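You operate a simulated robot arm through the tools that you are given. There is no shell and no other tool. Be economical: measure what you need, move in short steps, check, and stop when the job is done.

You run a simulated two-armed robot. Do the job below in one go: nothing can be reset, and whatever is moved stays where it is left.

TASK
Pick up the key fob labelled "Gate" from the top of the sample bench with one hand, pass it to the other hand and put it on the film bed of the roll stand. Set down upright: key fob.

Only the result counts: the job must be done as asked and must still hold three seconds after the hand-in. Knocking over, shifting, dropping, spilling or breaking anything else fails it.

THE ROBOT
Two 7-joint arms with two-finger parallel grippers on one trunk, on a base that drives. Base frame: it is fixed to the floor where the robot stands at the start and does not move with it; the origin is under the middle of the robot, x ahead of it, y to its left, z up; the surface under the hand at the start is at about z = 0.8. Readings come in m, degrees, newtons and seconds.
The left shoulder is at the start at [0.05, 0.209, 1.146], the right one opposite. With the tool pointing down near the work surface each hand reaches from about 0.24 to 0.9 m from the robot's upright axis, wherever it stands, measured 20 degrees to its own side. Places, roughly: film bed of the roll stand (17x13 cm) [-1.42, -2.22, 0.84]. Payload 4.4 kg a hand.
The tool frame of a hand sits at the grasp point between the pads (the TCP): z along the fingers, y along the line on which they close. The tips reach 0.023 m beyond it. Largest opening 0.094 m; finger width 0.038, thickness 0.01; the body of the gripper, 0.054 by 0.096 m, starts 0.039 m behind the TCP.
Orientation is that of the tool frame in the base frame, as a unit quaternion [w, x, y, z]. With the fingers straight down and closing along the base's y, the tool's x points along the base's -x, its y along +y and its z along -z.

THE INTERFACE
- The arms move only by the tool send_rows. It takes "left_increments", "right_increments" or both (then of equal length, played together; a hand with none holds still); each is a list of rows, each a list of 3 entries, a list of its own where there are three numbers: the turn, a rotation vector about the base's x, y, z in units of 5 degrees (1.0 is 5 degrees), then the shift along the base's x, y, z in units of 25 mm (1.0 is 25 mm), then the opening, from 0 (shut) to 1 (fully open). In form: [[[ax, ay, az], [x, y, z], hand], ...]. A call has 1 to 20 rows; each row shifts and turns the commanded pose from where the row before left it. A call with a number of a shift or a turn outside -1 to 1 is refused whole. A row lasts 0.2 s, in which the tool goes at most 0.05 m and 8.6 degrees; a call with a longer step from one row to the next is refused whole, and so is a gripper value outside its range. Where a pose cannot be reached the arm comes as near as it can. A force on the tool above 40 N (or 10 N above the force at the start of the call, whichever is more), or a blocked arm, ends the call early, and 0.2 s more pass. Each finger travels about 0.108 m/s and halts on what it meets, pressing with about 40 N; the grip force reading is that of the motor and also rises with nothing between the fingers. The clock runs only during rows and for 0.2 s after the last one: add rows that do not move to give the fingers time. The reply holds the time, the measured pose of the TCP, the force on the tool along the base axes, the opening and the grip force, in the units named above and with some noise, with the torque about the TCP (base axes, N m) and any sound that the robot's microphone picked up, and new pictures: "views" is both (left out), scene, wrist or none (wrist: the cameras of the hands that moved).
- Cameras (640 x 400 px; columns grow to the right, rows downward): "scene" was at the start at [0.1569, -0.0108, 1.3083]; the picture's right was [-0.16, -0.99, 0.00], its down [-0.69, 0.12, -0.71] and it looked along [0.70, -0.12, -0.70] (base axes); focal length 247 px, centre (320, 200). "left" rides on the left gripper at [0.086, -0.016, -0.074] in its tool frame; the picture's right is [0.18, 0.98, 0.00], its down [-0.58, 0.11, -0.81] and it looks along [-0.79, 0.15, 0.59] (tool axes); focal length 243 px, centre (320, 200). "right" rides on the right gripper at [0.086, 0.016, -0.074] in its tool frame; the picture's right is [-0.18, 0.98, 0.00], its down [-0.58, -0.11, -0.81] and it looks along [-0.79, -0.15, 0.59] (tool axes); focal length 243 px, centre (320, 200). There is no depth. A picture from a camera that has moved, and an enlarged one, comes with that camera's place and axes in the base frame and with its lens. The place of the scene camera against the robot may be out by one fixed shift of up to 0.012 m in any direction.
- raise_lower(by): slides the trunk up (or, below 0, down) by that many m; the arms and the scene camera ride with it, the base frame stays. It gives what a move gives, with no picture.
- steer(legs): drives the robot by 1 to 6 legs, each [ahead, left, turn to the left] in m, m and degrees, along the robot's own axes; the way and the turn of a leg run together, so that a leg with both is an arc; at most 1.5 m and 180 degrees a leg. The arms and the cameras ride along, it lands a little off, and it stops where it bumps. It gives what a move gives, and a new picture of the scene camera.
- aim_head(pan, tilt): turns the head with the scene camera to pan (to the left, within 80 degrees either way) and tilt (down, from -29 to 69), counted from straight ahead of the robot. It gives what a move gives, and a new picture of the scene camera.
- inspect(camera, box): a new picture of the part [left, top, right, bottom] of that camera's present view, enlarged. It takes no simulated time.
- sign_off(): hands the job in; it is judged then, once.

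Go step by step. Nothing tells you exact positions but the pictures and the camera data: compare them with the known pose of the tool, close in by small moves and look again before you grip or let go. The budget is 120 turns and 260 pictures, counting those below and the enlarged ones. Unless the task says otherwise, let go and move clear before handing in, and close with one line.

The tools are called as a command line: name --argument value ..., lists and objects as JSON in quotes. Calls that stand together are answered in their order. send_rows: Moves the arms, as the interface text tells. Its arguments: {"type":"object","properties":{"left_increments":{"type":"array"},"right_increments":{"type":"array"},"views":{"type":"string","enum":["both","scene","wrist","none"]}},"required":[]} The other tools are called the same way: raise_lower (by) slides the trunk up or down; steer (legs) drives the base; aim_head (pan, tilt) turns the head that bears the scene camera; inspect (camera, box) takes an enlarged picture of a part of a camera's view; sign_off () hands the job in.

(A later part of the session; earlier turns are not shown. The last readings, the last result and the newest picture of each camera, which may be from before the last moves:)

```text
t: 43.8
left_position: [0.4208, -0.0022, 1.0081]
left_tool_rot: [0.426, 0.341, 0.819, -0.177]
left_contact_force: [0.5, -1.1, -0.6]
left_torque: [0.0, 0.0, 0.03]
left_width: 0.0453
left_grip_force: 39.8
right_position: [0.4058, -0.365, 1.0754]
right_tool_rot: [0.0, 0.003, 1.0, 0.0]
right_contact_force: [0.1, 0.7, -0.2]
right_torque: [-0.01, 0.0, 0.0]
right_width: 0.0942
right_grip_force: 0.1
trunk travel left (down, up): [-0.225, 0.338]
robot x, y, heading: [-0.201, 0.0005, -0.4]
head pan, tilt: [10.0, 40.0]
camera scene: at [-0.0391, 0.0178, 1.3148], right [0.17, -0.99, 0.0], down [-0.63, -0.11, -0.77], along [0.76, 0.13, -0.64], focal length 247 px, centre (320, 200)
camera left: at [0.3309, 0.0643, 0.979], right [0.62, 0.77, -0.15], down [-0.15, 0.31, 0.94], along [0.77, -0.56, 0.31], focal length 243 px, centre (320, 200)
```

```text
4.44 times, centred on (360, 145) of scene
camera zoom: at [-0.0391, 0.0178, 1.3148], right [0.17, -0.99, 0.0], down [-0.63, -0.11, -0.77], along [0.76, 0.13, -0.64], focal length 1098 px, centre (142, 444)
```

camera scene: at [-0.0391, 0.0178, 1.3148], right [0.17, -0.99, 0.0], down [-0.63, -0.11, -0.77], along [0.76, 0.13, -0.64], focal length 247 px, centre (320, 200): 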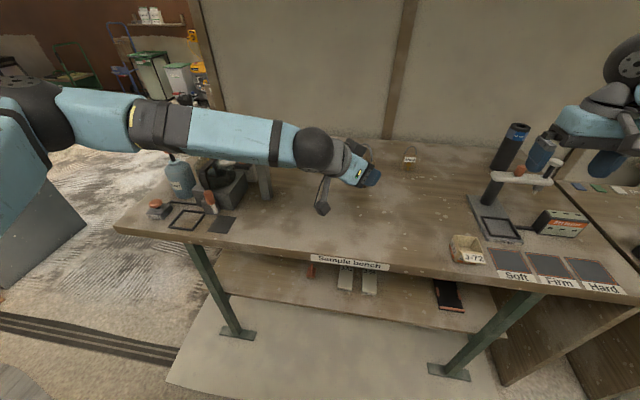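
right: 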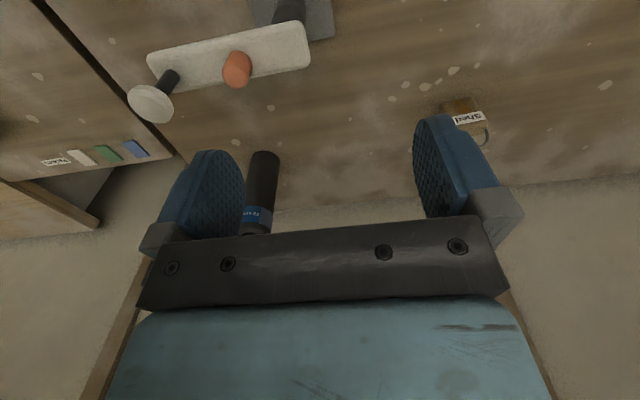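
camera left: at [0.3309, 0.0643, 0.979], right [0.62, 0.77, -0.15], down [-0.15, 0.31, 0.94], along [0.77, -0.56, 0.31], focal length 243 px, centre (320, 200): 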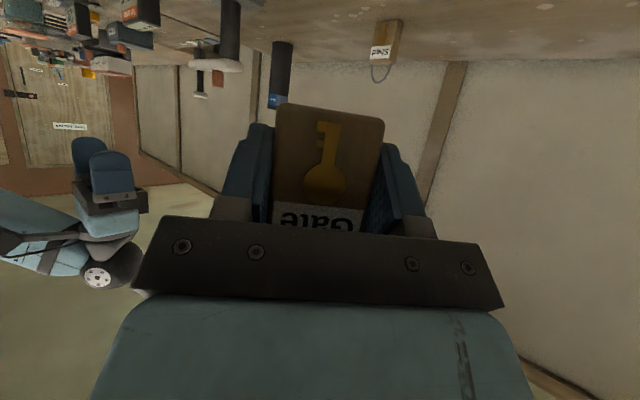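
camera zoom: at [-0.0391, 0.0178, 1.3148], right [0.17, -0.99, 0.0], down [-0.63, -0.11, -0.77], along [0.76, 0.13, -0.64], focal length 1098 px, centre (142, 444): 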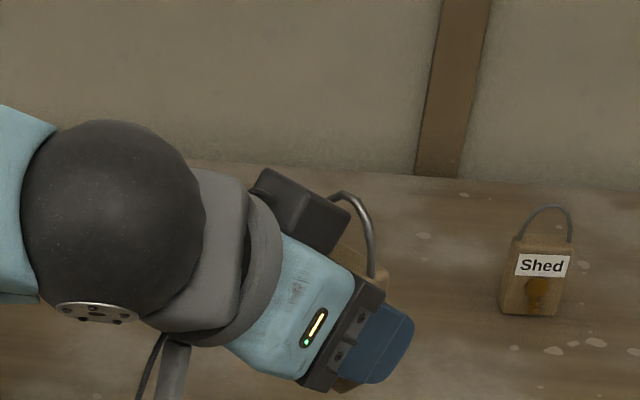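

The −45° turn worked. Fob centre should be at about (0.436, −0.017), ring top ≈1.07. I'll bring the right hand above it at +45° yaw and look.

send_rows --right_increments '[[[0, 0, 1], [0, 0.5, 0.6], 1], [[0, 0, 1], [0, 0.5, 0.6], 1], [[0, 0, 1], [0, 0.5, 0.6], 1], [[0, 0, 1], [0, 0.5, 0.6], 1], [[0, 0, 1], [0, 0.5, 0.6], 1], [[0, 0, 1], [0, 0.5, 0.6], 1], [[0, 0, 1], [0, 0.5, 0.6], 0.8], [[0, 0, 1], [0, 0.5, 0.6], 0.6], [[0, 0, 1], [0, 0.5, 0.6], 0.4], [[0, 0, 0], [0.12, 0.94, 0], 0.4], [[0, 0, 0], [0.12, 0.94, 0], 0.4], [[0, 0, 0], [0.12, 0.94, 0], 0.4], [[0, 0, 0], [0.12, 0.94, 0], 0.4], [[0, 0, 0], [0.12, 0.94, 0], 0.4], [[0, 0, 0], [0.12, 0.94, 0], 0.4], [[0, 0, 0], [0.12, 0.94, 0], 0.4], [[0, 0, 0], [0.12, 0.94, 0], 0.4], [[0, 0, 0], [0.12, 0.94, 0], 0.4], [[0, 0, 0], [0.12, 0.94, 0], 0.4], [[0, 0, 0], [0, 0, 0], 0.4]]'

inspect --camera "scene" --box '[290, 70, 430, 175]'

```text
t: 48.0
left_position: [0.4208, -0.003, 1.0073]
left_tool_rot: [0.426, 0.34, 0.819, -0.176]
left_contact_force: [0.4, -0.2, -0.4]
left_torque: [0.06, -0.05, -0.02]
left_width: 0.0452
left_grip_force: 40.2
right_position: [0.4361, -0.0186, 1.211]
right_tool_rot: [0.0, -0.378, 0.926, 0.0]
right_contact_force: [-0.2, 0.1, -0.1]
right_torque: [0.01, -0.01, 0.0]
right_width: 0.0378
right_grip_force: 0.0
trunk travel left (down, up): [-0.225, 0.338]
robot x, y, heading: [-0.1976, 0.0032, -0.4]
head pan, tilt: [10.0, 40.0]
camera scene: at [-0.0391, 0.0173, 1.3148], right [0.17, -0.99, 0.0], down [-0.63, -0.11, -0.77], along [0.76, 0.13, -0.64], focal length 247 px, centre (320, 200)
camera right: at [0.3638, -0.0667, 1.2841], right [-0.56, 0.83, 0.0], down [0.49, 0.33, 0.81], along [0.67, 0.45, -0.59], focal length 243 px, centre (320, 200)
```

scene: 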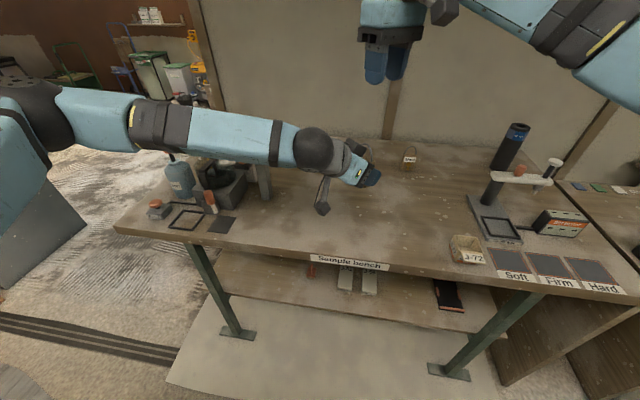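
right: 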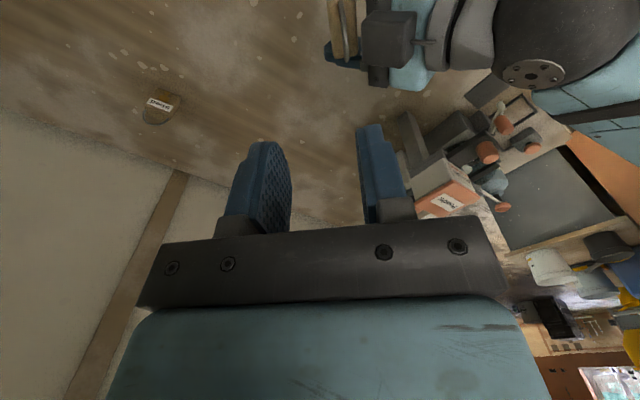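

```text
3.81 times, centred on (360, 122) of scene
camera zoom: at [-0.0391, 0.0173, 1.3148], right [0.17, -0.99, 0.0], down [-0.63, -0.11, -0.77], along [0.76, 0.13, -0.64], focal length 941 px, centre (168, 495)
```

zoom: 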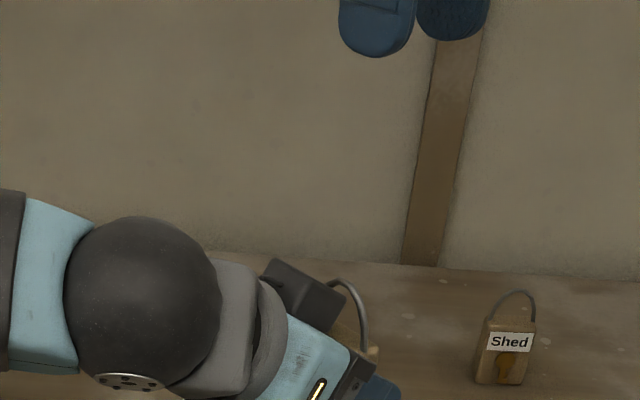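

inspect --camera "right" --box '[300, 0, 500, 125]'

aim_head --pan -10 --tilt 30

inspect --camera "scene" --box '[160, 90, 320, 210]'

```text
3.20 times, centred on (400, 62) of right
camera zoom: at [0.3638, -0.0667, 1.2841], right [-0.56, 0.83, 0.0], down [0.49, 0.33, 0.81], along [0.67, 0.45, -0.59], focal length 776 px, centre (64, 640)
```

zoom: 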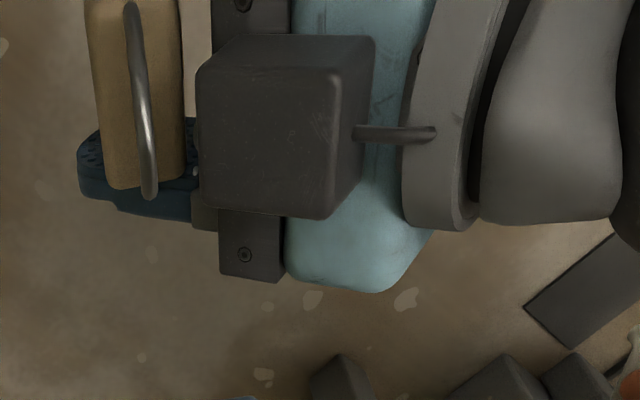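

```text
t: 48.8
left_position: [0.4218, -0.0026, 1.0085]
left_tool_rot: [0.426, 0.341, 0.82, -0.176]
left_contact_force: [-0.3, 0.0, -1.0]
left_torque: [0.01, -0.02, 0.01]
left_width: 0.0455
left_grip_force: 39.9
right_position: [0.4365, -0.0179, 1.2103]
right_tool_rot: [0.0, -0.379, 0.925, 0.0]
right_contact_force: [1.3, 0.6, 0.1]
right_torque: [-0.01, 0.01, -0.03]
right_width: 0.0377
right_grip_force: 0.1
trunk travel left (down, up): [-0.225, 0.338]
robot x, y, heading: [-0.1976, 0.0024, -0.4]
head pan, tilt: [-10.0, 30.0]
camera scene: at [-0.034, -0.0125, 1.3301], right [-0.18, -0.98, 0.0], down [-0.49, 0.09, -0.87], along [0.85, -0.16, -0.5], focal length 247 px, centre (320, 200)
```

scene: 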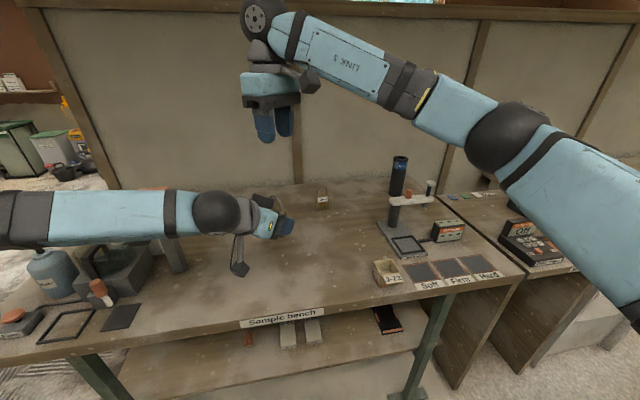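

```text
3.33 times, centred on (240, 150) of scene
camera zoom: at [-0.034, -0.0125, 1.3301], right [-0.18, -0.98, 0.0], down [-0.49, 0.09, -0.87], along [0.85, -0.16, -0.5], focal length 823 px, centre (587, 367)
```

zoom: 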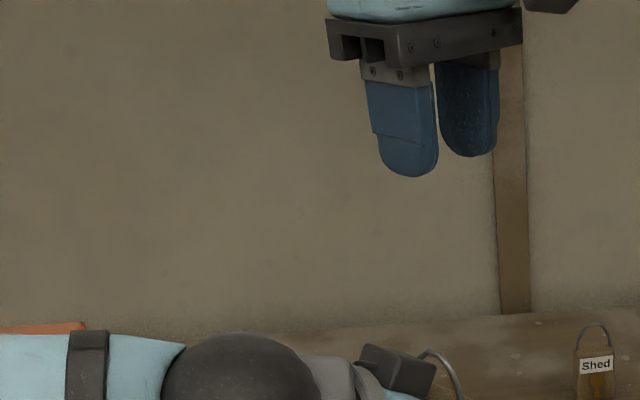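

There's a box on top of the left gripper that would meet the right palm. With a nearly horizontal left grasp at the bench's front edge it moves clear behind. I'll set the fob back down 4 cm nearer the edge.

send_rows --left_increments '[[[0, 0, 1], [-0.164, 0, 0], 0.1], [[0, 0, 1], [-0.164, 0, 0], 0.1], [[0, 0, 1], [-0.164, 0, 0], 0.1], [[0, 0, 1], [-0.164, 0, 0], 0.1], [[0, 0, 1], [-0.164, 0, 0], 0.1], [[0, 0, 1], [-0.164, 0, 0], 0.1], [[0, 0, 1], [-0.164, 0, 0], 0.1], [[0, 0, 1], [-0.164, 0, 0], 0.1], [[0, 0, 1], [-0.164, 0, 0], 0.1], [[0, 0, 0], [0, 0, -1], 0.1], [[0, 0, 0], [0, 0, -1], 0.1], [[0, 0, 0], [0, 0, -1], 0.1], [[0, 0, 0], [0, 0, -1], 0.1], [[0, 0, 0], [0, 0, -1], 0.1], [[0, 0, 0], [0, 0, -1], 0.1], [[0, 0, 0], [0, 0, -0.6], 0.1], [[0, 0, 0], [0, 0, -0.3], 0.1], [[0, 0, 0], [0, 0, 0], 0.1]]' --views "wrist"

```text
t: 52.6
left_position: [0.3833, -0.0017, 0.8348]
left_tool_rot: [0.461, 0.001, 0.887, 0.0]
left_contact_force: [-0.2, 0.1, -0.7]
left_torque: [0.03, 0.01, -0.04]
left_width: 0.0452
left_grip_force: 40.4
right_position: [0.4356, -0.0177, 1.2105]
right_tool_rot: [-0.001, -0.379, 0.925, -0.001]
right_contact_force: [-0.1, 0.4, -0.8]
right_torque: [-0.01, 0.02, -0.01]
right_width: 0.0375
right_grip_force: 0.1
trunk travel left (down, up): [-0.225, 0.338]
robot x, y, heading: [-0.1997, 0.0037, -0.3]
head pan, tilt: [-10.0, 30.0]
camera left: at [0.2725, -0.0191, 0.8062], right [-0.1, 0.98, -0.15], down [-0.32, 0.11, 0.94], along [0.94, 0.15, 0.31], focal length 243 px, centre (320, 200)
```

left: 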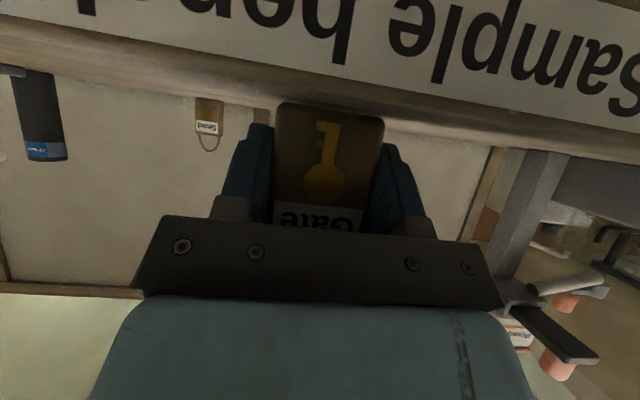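

send_rows --left_increments '[[[0, 0, 0], [0, 0, -0.06], 0.1], [[0, 0, 0], [0, 0, 0], 0.1], [[0, 0, 0], [0, 0, 0], 0.6], [[0, 0, 0], [0, 0, 0], 0.8], [[0, 0, 0], [0, 0, 0], 1], [[0, 0, 0], [-0.82, 0, 0.57], 1], [[0, 0, 0], [-0.82, 0, 0.57], 1], [[0, 0, 0], [-0.82, 0, 0.57], 1], [[0, -1, 0], [-0.82, 0, 0], 1], [[0, -1, 0], [-0.5, 0, 0], 1], [[0, -1, 0], [0, 0, 0], 1], [[0, -1, 0], [0, 0, 0], 1], [[0, -1, 0], [0, 0, -0.2], 1], [[0, 0, 0], [0, 0, 0], 1]]'

```text
t: 55.6
left_position: [0.2896, -0.0006, 0.8708]
left_tool_rot: [0.642, 0.002, 0.766, -0.001]
left_contact_force: [0.3, -0.6, -0.6]
left_torque: [0.0, -0.01, 0.02]
left_width: 0.0941
left_grip_force: 0.0
right_position: [0.4356, -0.0169, 1.2118]
right_tool_rot: [0.0, -0.379, 0.925, 0.0]
right_contact_force: [-0.6, 0.5, 0.0]
right_torque: [-0.03, -0.02, -0.03]
right_width: 0.0377
right_grip_force: 0.0
trunk travel left (down, up): [-0.225, 0.338]
robot x, y, heading: [-0.1986, 0.0044, -0.5]
head pan, tilt: [-10.0, 30.0]
camera scene: at [-0.034, -0.0121, 1.3301], right [-0.18, -0.98, 0.0], down [-0.49, 0.09, -0.87], along [0.85, -0.16, -0.5], focal length 247 px, centre (320, 200)
camera left: at [0.2008, -0.018, 0.7983], right [-0.03, 0.98, -0.18], down [-0.69, 0.11, 0.71], along [0.72, 0.15, 0.68], focal length 243 px, centre (320, 200)
```

scene: 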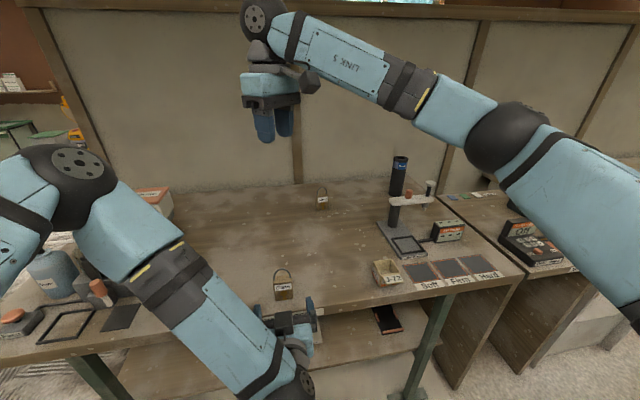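
left: 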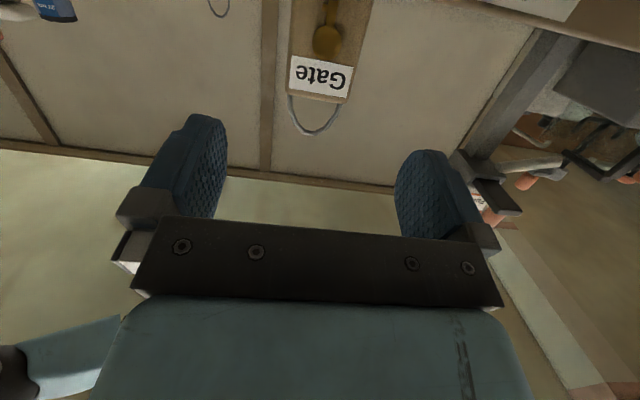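

The near-horizontal pose is reachable. I'll advance to the fob at low height.

send_rows --left_increments '[[[0, 0, 0], [0.755, -0.01, -0.35], 1], [[0, 0, 0], [0.755, -0.01, -0.35], 1], [[0, 0, 0], [0.755, -0.01, -0.35], 1], [[0, 0, 0], [0.755, -0.01, -0.35], 1], [[0, 0, 0], [0.755, -0.01, -0.35], 1], [[0, 0, 0], [0, 0, 0], 1]]'

inspect --camera "scene" --box '[220, 250, 340, 325]'

```text
t: 57.0
left_position: [0.3847, -0.0024, 0.8279]
left_tool_rot: [0.641, 0.001, 0.767, 0.0]
left_contact_force: [0.1, -0.2, -0.4]
left_torque: [0.01, -0.01, 0.03]
left_width: 0.0939
left_grip_force: 0.0
right_position: [0.4368, -0.0178, 1.2104]
right_tool_rot: [0.0, -0.38, 0.925, 0.0]
right_contact_force: [0.0, 0.2, -0.4]
right_torque: [0.0, -0.03, 0.02]
right_width: 0.0376
right_grip_force: 0.0
trunk travel left (down, up): [-0.225, 0.338]
robot x, y, heading: [-0.2034, 0.0021, -0.6]
head pan, tilt: [-10.0, 30.0]
camera scene: at [-0.0343, -0.0125, 1.3302], right [-0.18, -0.98, 0.0], down [-0.49, 0.09, -0.87], along [0.85, -0.16, -0.5], focal length 247 px, centre (320, 200)
camera left: at [0.2955, -0.0195, 0.7547], right [-0.03, 0.98, -0.18], down [-0.69, 0.11, 0.71], along [0.72, 0.15, 0.68], focal length 243 px, centre (320, 200)
```

scene: 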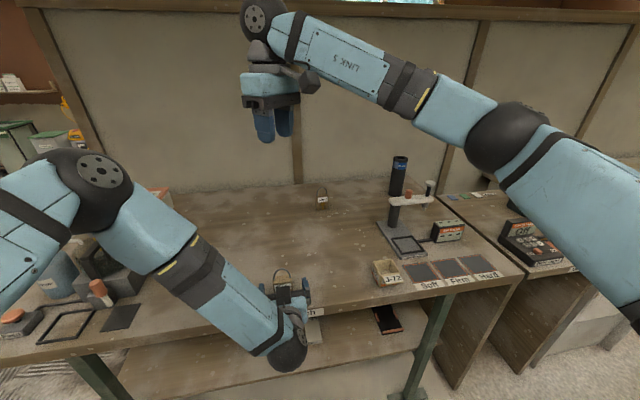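
left: 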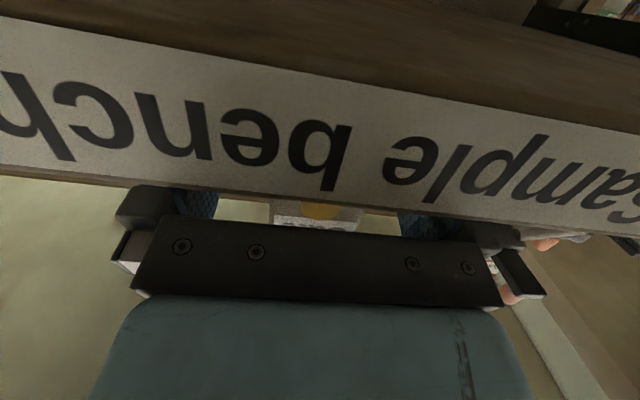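

```text
5.33 times, centred on (280, 288) of scene
camera zoom: at [-0.0343, -0.0125, 1.3302], right [-0.18, -0.98, 0.0], down [-0.49, 0.09, -0.87], along [0.85, -0.16, -0.5], focal length 1317 px, centre (533, -267)
```

zoom: 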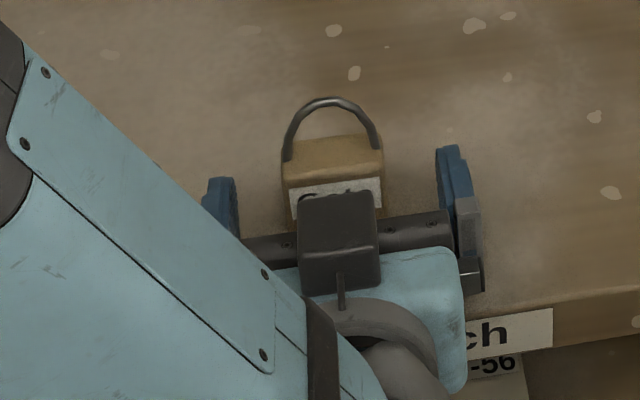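

The fob is centred between the fingers. Closing.

send_rows --left_increments '[[[0, 0, 0], [0, 0, 0], 0.7], [[0, 0, 0], [0, 0, 0], 0.4], [[0, 0, 0], [0, 0, 0], 0.1], [[0, 0, 0], [0, 0, 0], 0.1], [[0, 0, 0], [0, 0, 0], 0.1]]' --views "none"

inspect --camera "scene" --box '[240, 250, 320, 300]'

```text
t: 58.2
left_position: [0.383, -0.0032, 0.8275]
left_tool_rot: [0.642, 0.002, 0.767, -0.001]
left_contact_force: [0.7, 0.3, -0.3]
left_torque: [0.03, 0.0, -0.01]
left_width: 0.0453
left_grip_force: 39.3
right_position: [0.4353, -0.0172, 1.2106]
right_tool_rot: [0.0, -0.379, 0.925, 0.0]
right_contact_force: [0.4, -0.6, 0.2]
right_torque: [-0.01, 0.0, 0.01]
right_width: 0.0376
right_grip_force: 0.1
trunk travel left (down, up): [-0.225, 0.338]
robot x, y, heading: [-0.1981, 0.0048, -0.6]
head pan, tilt: [-10.0, 30.0]
```

```text
8.00 times, centred on (280, 275) of scene
camera zoom: at [-0.034, -0.0126, 1.3301], right [-0.18, -0.98, 0.0], down [-0.49, 0.09, -0.87], along [0.85, -0.16, -0.5], focal length 1976 px, centre (640, -400)
```

zoom: 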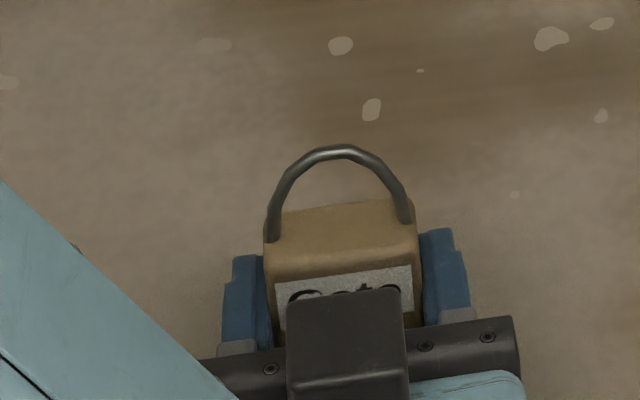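

Good grip. Lift straight, then shift forward and turn −45°, back to the hand-over spot under the right hand.

send_rows --left_increments '[[[0, 0, 0], [0, 0, 0.5], 0.1], [[0, 0, 0], [0, 0, 1], 0.1], [[0, 0, 0], [0, 0, 1], 0.1], [[0, 0, 0], [0, 0, 1], 0.1], [[0, 0, 0], [0, 0, 1], 0.1], [[0, 0, 0], [0, 0, 1], 0.1], [[0, 0, 0], [0, 0, 1], 0.1], [[0, 0, 0], [0, 0, 0.7], 0.1], [[0, 0, -1], [0.168, 0, 0], 0.1], [[0, 0, -1], [0.168, 0, 0], 0.1], [[0, 0, -1], [0.168, 0, 0], 0.1], [[0, 0, -1], [0.168, 0, 0], 0.1], [[0, 0, -1], [0.168, 0, 0], 0.1], [[0, 0, -1], [0.168, 0, 0], 0.1], [[0, 0, -1], [0.168, 0, 0], 0.1], [[0, 0, -1], [0.168, 0, 0], 0.1], [[0, 0, -1], [0.168, 0, 0], 0.1], [[0, 0, 0], [0, 0, 0], 0.1]]' --views "scene"

inspect --camera "right" --box '[240, 0, 440, 125]'

inspect --camera "scene" --box '[200, 80, 360, 260]'

```text
t: 62.0
left_position: [0.3777, -0.0509, 1.0256]
left_tool_rot: [0.622, 0.151, 0.76, -0.115]
left_contact_force: [0.8, -0.7, -0.6]
left_torque: [0.04, 0.0, -0.01]
left_width: 0.0452
left_grip_force: 40.2
left hand out of reach, approached as far as the arm can: row 12, 13, 14, 15, 16, 17
right_position: [0.4367, -0.0174, 1.2115]
right_tool_rot: [0.0, -0.379, 0.925, 0.0]
right_contact_force: [0.0, 0.8, 0.1]
right_torque: [0.01, -0.01, -0.04]
right_width: 0.0376
right_grip_force: 0.0
trunk travel left (down, up): [-0.225, 0.338]
robot x, y, heading: [-0.1964, 0.0005, -0.2]
head pan, tilt: [-10.0, 30.0]
camera scene: at [-0.034, -0.0126, 1.3301], right [-0.18, -0.98, 0.0], down [-0.49, 0.09, -0.87], along [0.85, -0.16, -0.5], focal length 247 px, centre (320, 200)
```

scene: 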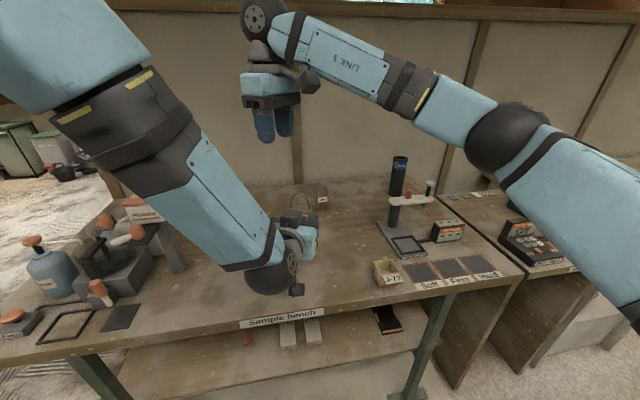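

```text
3.20 times, centred on (340, 62) of right
camera zoom: at [0.3638, -0.0661, 1.2841], right [-0.56, 0.83, 0.0], down [0.49, 0.33, 0.81], along [0.67, 0.45, -0.59], focal length 776 px, centre (256, 640)
```

zoom: 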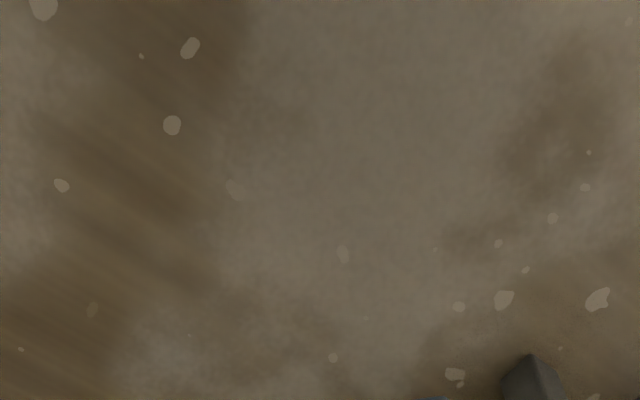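

```text
2.22 times, centred on (280, 170) of scene
camera zoom: at [-0.034, -0.0126, 1.3301], right [-0.18, -0.98, 0.0], down [-0.49, 0.09, -0.87], along [0.85, -0.16, -0.5], focal length 549 px, centre (409, 267)
```

zoom: 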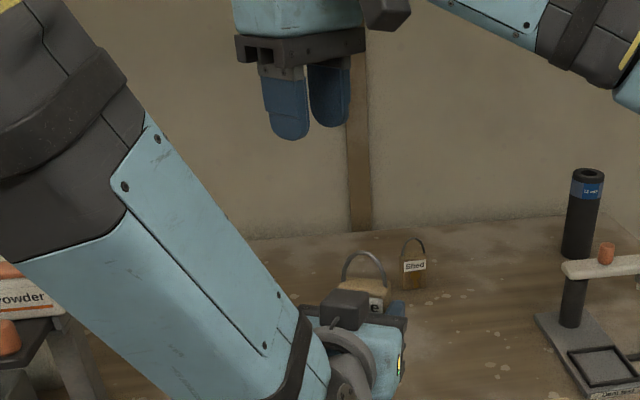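

The left hand stopped at about −22° yaw with the fob still upright (tool axis ≈ (0.91, −0.36, −0.20)). I'll test whether the right hand can yaw to +68° to match.

send_rows --right_increments '[[[0, 0, 1], [0, 0, 0], 0.4], [[0, 0, 1], [0, 0, 0], 0.4], [[0, 0, 1], [0, 0, 0], 0.4], [[0, 0, 1], [0, 0, 0], 0.4], [[0, 0, 0.7], [0, 0, 0], 0.4], [[0, 0, 0], [0, 0, 0], 0.4]]' --views "none"

```text
t: 63.4
left_position: [0.3772, -0.0501, 1.0257]
left_tool_rot: [0.622, 0.15, 0.76, -0.115]
left_contact_force: [0.0, -0.4, -0.9]
left_torque: [0.01, -0.01, 0.01]
left_width: 0.0453
left_grip_force: 40.0
right_position: [0.4359, -0.0165, 1.2094]
right_tool_rot: [0.0, -0.477, 0.879, 0.0]
right_contact_force: [-0.8, -0.2, 0.1]
right_torque: [-0.03, 0.0, 0.04]
right_width: 0.0376
right_grip_force: 0.0
right hand out of reach, approached as far as the arm can: row 4, 5
trunk travel left (down, up): [-0.225, 0.338]
robot x, y, heading: [-0.1993, 0.0011, -0.5]
head pan, tilt: [-10.0, 30.0]
```

The right hand's limit is ≈57°. I'll tilt the fob 20° forward in the air and yaw the left hand to −40°, a pose like one it reached before; the right hand will match with yaw 50° and the same tilt.

send_rows --left_increments '[[[0.34, 0.855, 0], [0.165, 0.175, -0.128], 0.1], [[0.34, 0.855, 0], [0.165, 0.175, -0.128], 0.1], [[0.34, 0.855, 0], [0.165, 0.175, -0.128], 0.1], [[0.34, 0.855, 0], [0.165, 0.175, -0.128], 0.1], [[0, 0, -0.915], [0.165, 0.175, -0.128], 0.1], [[0, 0, -0.915], [0.165, 0.175, -0.128], 0.1], [[0, 0, -0.915], [0.165, 0.175, -0.128], 0.1], [[0, 0, -0.915], [0.165, 0.175, -0.128], 0.1], [[0, 0, 0], [0, 0, 0], 0.1]]' --views "wrist"

```text
t: 65.4
left_position: [0.4104, -0.016, 1.0012]
left_tool_rot: [0.472, 0.303, 0.811, -0.168]
left_contact_force: [-0.3, 0.1, -0.7]
left_torque: [0.0, 0.0, 0.02]
left_width: 0.0096
left_grip_force: 0.1
right_position: [0.4351, -0.0187, 1.2114]
right_tool_rot: [0.0, -0.476, 0.88, 0.0]
right_contact_force: [0.1, -0.4, -0.2]
right_torque: [0.02, 0.01, -0.03]
right_width: 0.0376
right_grip_force: 0.1
trunk travel left (down, up): [-0.225, 0.338]
robot x, y, heading: [-0.1995, 0.0034, -0.4]
head pan, tilt: [-10.0, 30.0]
camera left: at [0.3174, 0.0406, 0.9617], right [0.57, 0.81, -0.15], down [-0.25, 0.34, 0.91], along [0.78, -0.48, 0.4], focal length 243 px, centre (320, 200)
```

left: 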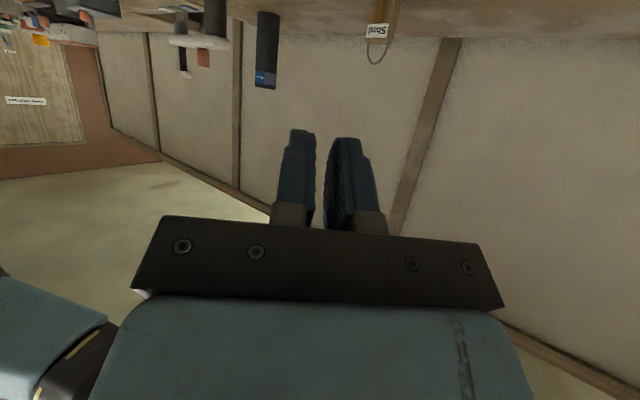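

The fob has slipped out of the left hand. I'll find where it landed.

aim_head --pan 0 --tilt 45

inspect --camera "right" --box '[0, 0, 640, 400]'

```text
t: 66.2
left_position: [0.4105, -0.0163, 1.0005]
left_tool_rot: [0.472, 0.301, 0.812, -0.168]
left_contact_force: [-1.1, -0.1, 0.2]
left_torque: [0.01, -0.01, 0.01]
left_width: 0.0095
left_grip_force: 0.0
right_position: [0.4351, -0.0174, 1.2111]
right_tool_rot: [0.0, -0.476, 0.879, 0.0]
right_contact_force: [0.8, 0.4, 0.5]
right_torque: [0.02, 0.0, -0.04]
right_width: 0.0378
right_grip_force: 0.0
trunk travel left (down, up): [-0.225, 0.338]
robot x, y, heading: [-0.1985, 0.0039, -0.5]
head pan, tilt: [0.0, 45.0]
camera scene: at [-0.0416, 0.0032, 1.3076], right [-0.01, -1.0, 0.0], down [-0.71, 0.01, -0.71], along [0.71, -0.01, -0.71], focal length 247 px, centre (320, 200)
```

scene: 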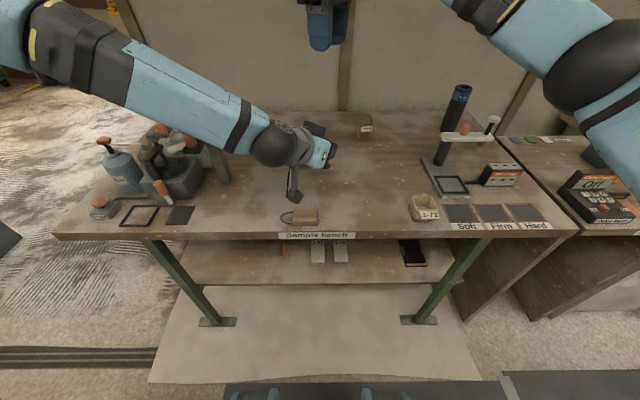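

```text
1.00 times, centred on (320, 200) of right (not enlarged: the box is as wide or as high as the picture)
camera zoom: at [0.3753, -0.0802, 1.2842], right [-0.72, 0.69, 0.0], down [0.41, 0.43, 0.81], along [0.56, 0.58, -0.59], focal length 243 px, centre (320, 200)
```

zoom: 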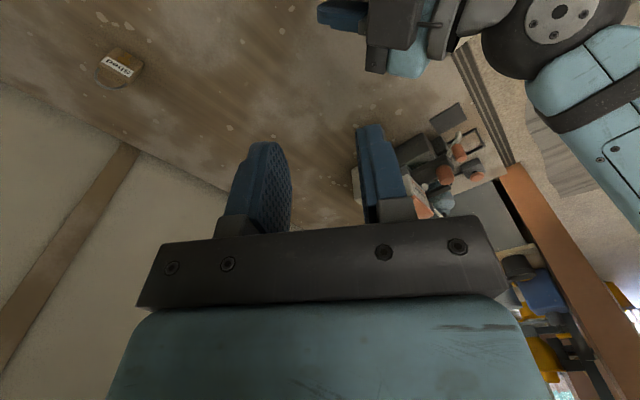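

inspect --camera "scene" --box '[265, 190, 345, 240]'

```text
8.00 times, centred on (305, 215) of scene
camera zoom: at [-0.0416, 0.0032, 1.3076], right [-0.01, -1.0, 0.0], down [-0.71, 0.01, -0.71], along [0.71, -0.01, -0.71], focal length 1976 px, centre (440, 80)
```

zoom: 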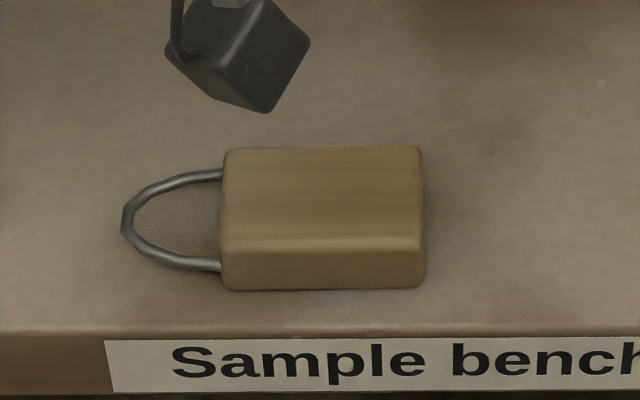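

The fob lies on the bench front, intact, ring towards +y, body centre about (0.39, 0.036). I'll move the right hand aside and turn the left hand to a vertical +90° yaw to see if that pose is reachable.

send_rows --left_increments '[[[0, 0, 0], [0, 0, 0], 0.1], [[0, 0, 0], [0, 0, 0], 0.1], [[0, 0, 0], [0, 0, 0.5], 0.1], [[-0.227, 0.478, 0.831], [0, 0.2, 0.5], 0.1], [[-0.227, 0.478, 0.831], [0, 0.2, 0.5], 0.1], [[-0.227, 0.478, 0.831], [0, 0.2, 0.5], 0.1], [[-0.227, 0.478, 0.831], [0, 0.2, 0.5], 0.1], [[-0.227, 0.478, 0.831], [0, 0.2, 0], 0.1], [[-0.227, 0.478, 0.831], [0, 0.2, 0], 0.1], [[-0.227, 0.478, 0.831], [0, 0.2, 0], 0.1], [[-0.227, 0.478, 0.831], [0, 0, 0], 0.2], [[-0.227, 0.478, 0.831], [0, 0, 0], 0.3], [[-0.227, 0.478, 0.831], [0, 0, 0], 0.4], [[-0.227, 0.478, 0.831], [0, 0, 0], 0.5], [[-0.227, 0.478, 0.831], [0, 0, 0], 0.6], [[-0.227, 0.478, 0.831], [0, 0, 0], 0.7], [[-0.227, 0.478, 0.831], [0, 0, 0], 0.8], [[-0.227, 0.478, 0.831], [0, 0, 0], 0.9]]' --right_increments '[[[0, 0, -0.95], [0, -1, 0], 0.4], [[0, 0, -0.95], [0, -1, 0], 0.4], [[0, 0, -0.95], [0, -1, 0], 0.4], [[0, 0, -0.95], [0, -1, 0], 0.4], [[0, 0, -0.95], [0, -1, 0], 0.4], [[0, 0, -0.95], [0, -1, 0], 0.4], [[0, 0, -0.95], [0, -1, 0], 0.4], [[0, 0, -0.95], [0, -1, 0], 0.4], [[0, 0, -0.95], [0, -1, 0], 0.4], [[0, 0, -0.95], [0, -1, 0], 0.4], [[0, 0, -0.95], [0, -1, 0], 0.4], [[0, 0, -0.95], [0, -1, 0], 0.4], [[0, 0, 0], [0, 0, 0], 0.4], [[0, 0, 0], [0, 0, 0], 0.6], [[0, 0, 0], [0, 0, 0], 0.8], [[0, 0, 0], [0, 0, 0], 1], [[0, 0, 0], [0, 0, 0], 1], [[0, 0, 0], [0, 0, 0], 1]]' --views "scene"

```text
t: 70.0
left_position: [0.4105, 0.0191, 1.0627]
left_tool_rot: [0.267, -0.286, 0.915, -0.095]
left_contact_force: [-0.6, -1.0, -0.2]
left_torque: [0.02, 0.02, 0.01]
left_width: 0.0848
left_grip_force: 0.0
right_position: [0.4351, -0.3158, 1.2108]
right_tool_rot: [0.0, 0.001, 1.0, 0.0]
right_contact_force: [0.2, -0.5, 0.1]
right_torque: [-0.02, 0.02, 0.01]
right_width: 0.0939
right_grip_force: 0.0
trunk travel left (down, up): [-0.225, 0.338]
robot x, y, heading: [-0.2004, 0.0003, -0.6]
head pan, tilt: [0.0, 45.0]
camera scene: at [-0.0415, 0.0031, 1.3075], right [-0.01, -1.0, 0.0], down [-0.71, 0.01, -0.71], along [0.71, -0.01, -0.71], focal length 247 px, centre (320, 200)
```

scene: 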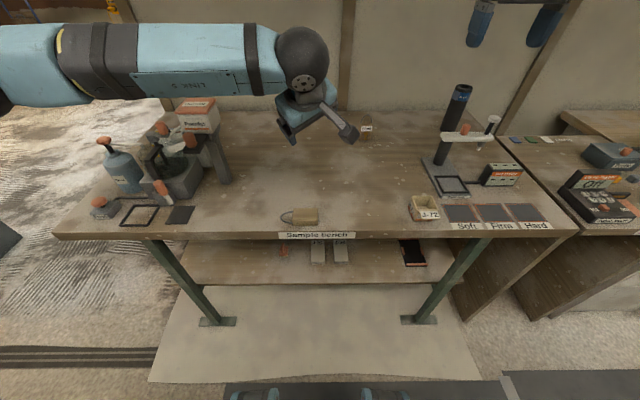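

send_rows --left_increments '[[[-0.227, 0.478, 0.831], [-0.06, 0.025, 0], 1], [[-0.227, 0.478, 0.831], [-0.06, 0.025, 0], 1], [[-0.227, 0.478, 0.831], [-0.06, 0.025, 0], 1], [[-0.227, 0.478, 0.831], [-0.06, 0.025, 0], 1], [[-0.227, 0.478, 0.831], [-0.06, 0.025, 0], 1], [[-0.227, 0.478, 0.831], [-0.06, 0.025, 0], 1], [[-0.227, 0.478, 0.831], [-0.06, 0.025, 0], 1], [[-0.227, 0.478, 0.831], [-0.06, 0.025, 0], 1], [[-0.227, 0.478, 0.831], [-0.06, 0.025, 0], 1], [[-0.227, 0.478, 0.831], [-0.06, 0.025, 0], 1], [[-0.227, 0.478, 0.831], [-0.06, 0.025, 0], 1], [[-0.227, 0.478, 0.831], [-0.06, 0.025, -1], 1], [[-0.227, 0.478, 0.831], [-0.06, 0.025, -1], 1], [[0, 0, 0], [0, 0, -1], 1], [[0, 0, 0], [0, 0, -1], 1], [[0, 0, 0], [0, 0, 0], 1]]'

```text
t: 73.4
left_position: [0.3912, 0.0263, 0.9628]
left_tool_rot: [0.0, 0.709, -0.706, 0.001]
left_contact_force: [-0.3, -0.4, -0.2]
left_torque: [0.0, 0.01, 0.02]
left_width: 0.0942
left_grip_force: 0.1
right_position: [0.435, -0.3171, 1.2102]
right_tool_rot: [0.0, 0.001, 1.0, 0.0]
right_contact_force: [0.1, -0.5, -0.3]
right_torque: [0.01, -0.03, -0.01]
right_width: 0.094
right_grip_force: 0.1
trunk travel left (down, up): [-0.225, 0.338]
robot x, y, heading: [-0.2026, 0.0009, -0.6]
head pan, tilt: [0.0, 45.0]
camera scene: at [-0.0419, 0.0031, 1.3076], right [-0.01, -1.0, 0.0], down [-0.71, 0.01, -0.71], along [0.71, -0.01, -0.71], focal length 247 px, centre (320, 200)
camera left: at [0.4065, -0.0607, 1.037], right [-0.98, -0.19, 0.0], down [-0.11, 0.58, 0.8], along [-0.15, 0.79, -0.59], focal length 243 px, centre (320, 200)
```

scene: 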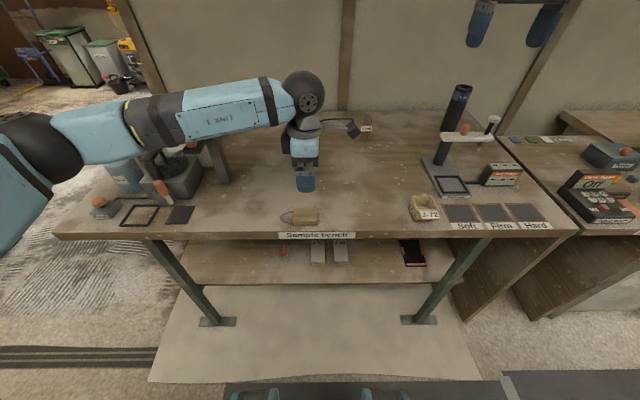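
left: 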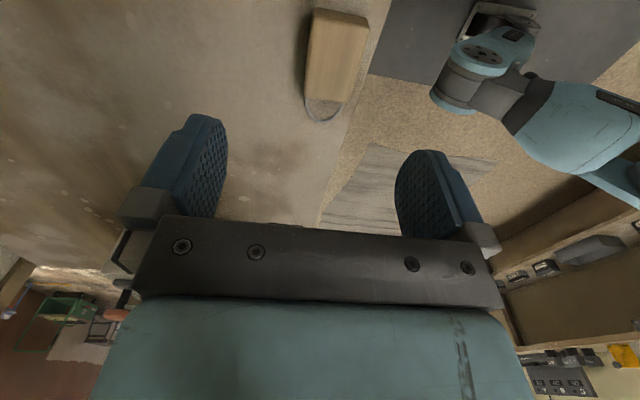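

The +90° yaw is reachable. I'll check the fob position closely in both cameras before gripping.

inspect --camera "left" --box '[260, 0, 420, 125]'

inspect --camera "scene" --box '[265, 190, 345, 240]'

```text
3.20 times, centred on (340, 62) of left
camera zoom: at [0.4065, -0.0607, 1.037], right [-0.98, -0.19, 0.0], down [-0.11, 0.58, 0.8], along [-0.15, 0.79, -0.59], focal length 776 px, centre (256, 640)
```

zoom: 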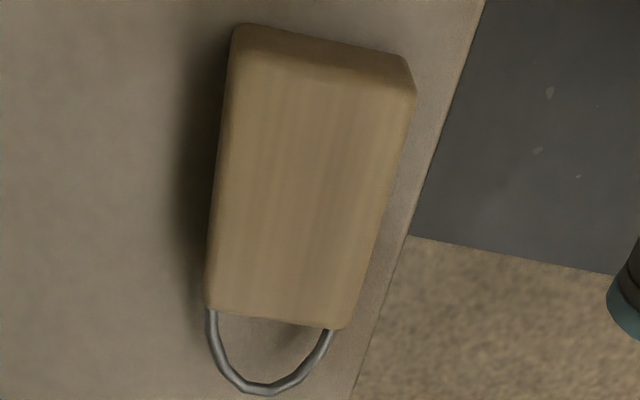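

```text
8.00 times, centred on (305, 215) of scene
camera zoom: at [-0.0419, 0.0031, 1.3076], right [-0.01, -1.0, 0.0], down [-0.71, 0.01, -0.71], along [0.71, -0.01, -0.71], focal length 1976 px, centre (440, 80)
```

zoom: 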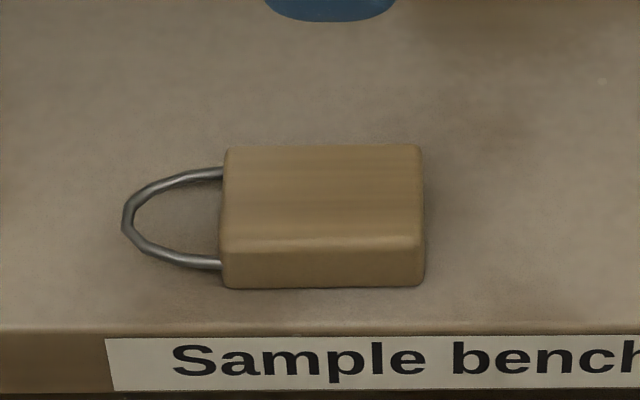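

The wrist camera is consistent (the scene camera reads ~1 cm too far in x): fob centre x≈0.377, body y 0.006–0.065. I'll descend over its lower half, with the fingers across its width.

send_rows --left_increments '[[[0, 0, 0], [-0.3, 0.04, 0], 1], [[0, 0, 0], [-0.29, 0.04, 0], 1], [[0, 0, 0], [0, 0, -1], 1], [[0, 0, 0], [0, 0, -1], 1], [[0, 0, 0], [0, 0, -1], 1], [[0, 0, 0], [0, 0, -1], 1], [[0, 0, 0], [0, 0, 0], 1]]'

inspect --camera "scene" --box '[265, 180, 345, 240]'

```text
t: 75.0
left_position: [0.376, 0.0286, 0.8621]
left_tool_rot: [0.0, 0.708, -0.706, 0.0]
left_contact_force: [-0.1, -0.4, 0.2]
left_torque: [0.0, 0.02, -0.02]
left_width: 0.0939
left_grip_force: 0.0
right_position: [0.4367, -0.3175, 1.2104]
right_tool_rot: [0.0, 0.001, 1.0, 0.0]
right_contact_force: [-0.8, 0.5, 0.1]
right_torque: [0.03, 0.0, -0.02]
right_width: 0.0938
right_grip_force: 0.0
trunk travel left (down, up): [-0.225, 0.338]
robot x, y, heading: [-0.2029, 0.0067, -0.3]
head pan, tilt: [0.0, 45.0]
camera scene: at [-0.0419, 0.0031, 1.3076], right [-0.01, -1.0, 0.0], down [-0.71, 0.01, -0.71], along [0.71, -0.01, -0.71], focal length 247 px, centre (320, 200)
camera left: at [0.3912, -0.059, 0.9368], right [-0.98, -0.19, 0.0], down [-0.11, 0.58, 0.81], along [-0.15, 0.79, -0.59], focal length 243 px, centre (320, 200)
```

scene: 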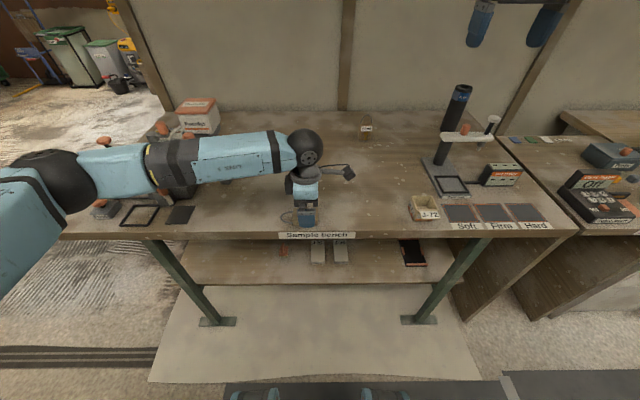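
left: 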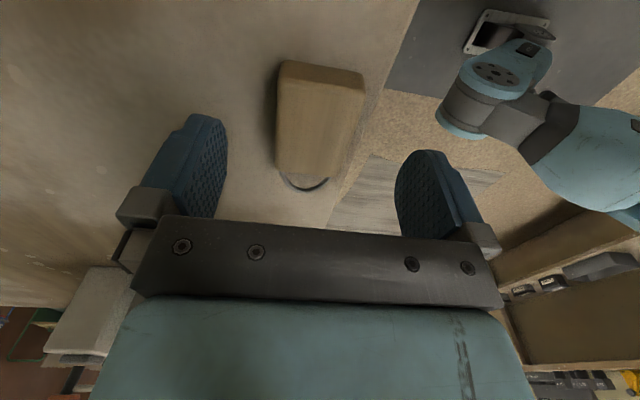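

```text
6.67 times, centred on (305, 210) of scene
camera zoom: at [-0.0419, 0.0031, 1.3076], right [-0.01, -1.0, 0.0], down [-0.71, 0.01, -0.71], along [0.71, -0.01, -0.71], focal length 1647 px, centre (420, 133)
```

zoom: 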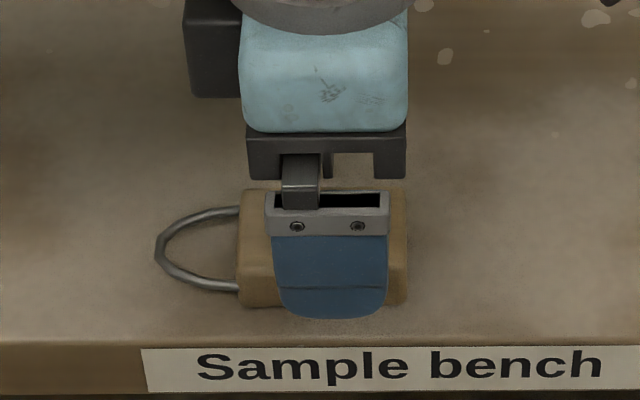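

Aligned. Descend the last 36 mm and close.

send_rows --left_increments '[[[0, 0, 0], [0, 0, -0.8], 1], [[0, 0, 0], [0, 0, -0.4], 1], [[0, 0, 0], [0, 0, -0.24], 1], [[0, 0, 0], [0, 0, 0], 1], [[0, 0, 0], [0, 0, 0], 0.6], [[0, 0, 0], [0, 0, 0], 0.3], [[0, 0, 0], [0, 0, 0], 0.05], [[0, 0, 0], [0, 0, 0], 0.05], [[0, 0, 0], [0, 0, 0], 0.05]]'

inspect --camera "scene" --box '[265, 180, 345, 240]'

```text
t: 77.0
left_position: [0.3756, 0.0286, 0.8277]
left_tool_rot: [0.0, 0.708, -0.706, 0.002]
left_contact_force: [-0.6, -0.4, 0.3]
left_torque: [0.0, -0.01, -0.03]
left_width: 0.0452
left_grip_force: 39.5
right_position: [0.4366, -0.3184, 1.2102]
right_tool_rot: [-0.001, 0.001, 1.0, 0.0]
right_contact_force: [0.1, 0.2, 0.4]
right_torque: [0.01, 0.04, 0.0]
right_width: 0.094
right_grip_force: 0.0
trunk travel left (down, up): [-0.225, 0.338]
robot x, y, heading: [-0.1969, 0.002, -0.6]
head pan, tilt: [0.0, 45.0]
camera scene: at [-0.0416, 0.0032, 1.3075], right [-0.01, -1.0, 0.0], down [-0.71, 0.01, -0.71], along [0.71, -0.01, -0.71], focal length 247 px, centre (320, 200)
camera left: at [0.3919, -0.0587, 0.9013], right [-0.98, -0.19, 0.0], down [-0.11, 0.58, 0.81], along [-0.15, 0.79, -0.59], focal length 243 px, centre (320, 200)
```

scene: 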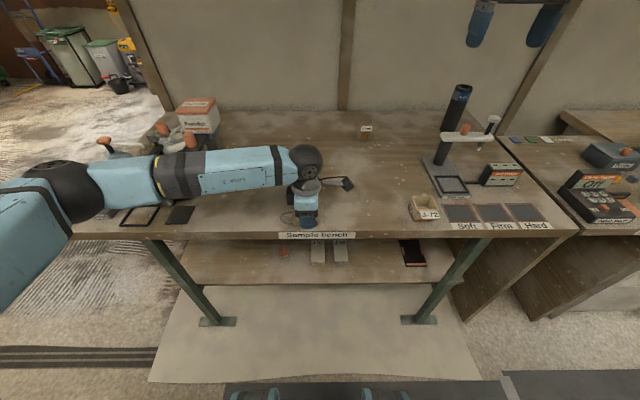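
left: 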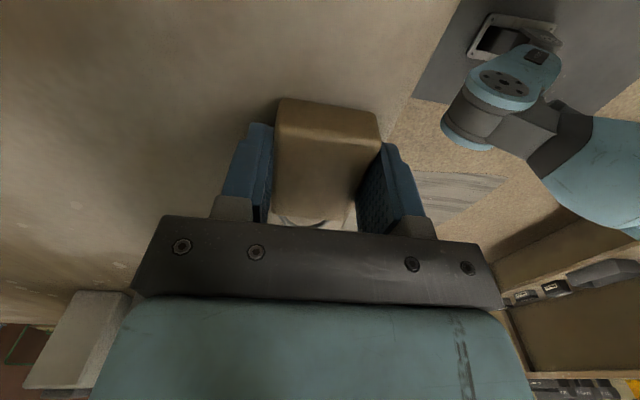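

```text
6.67 times, centred on (305, 210) of scene
camera zoom: at [-0.0416, 0.0032, 1.3075], right [-0.01, -1.0, 0.0], down [-0.71, 0.01, -0.71], along [0.71, -0.01, -0.71], focal length 1647 px, centre (420, 133)
```

zoom: 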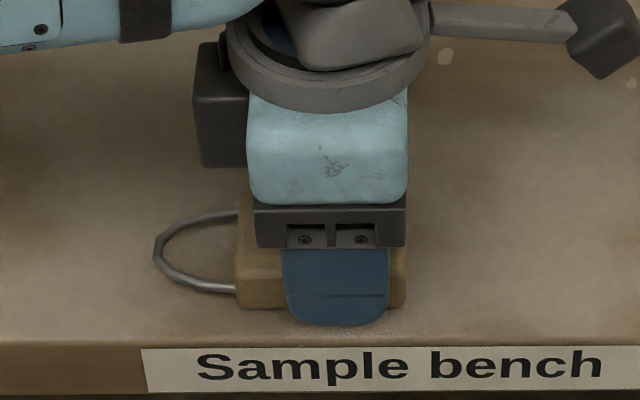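

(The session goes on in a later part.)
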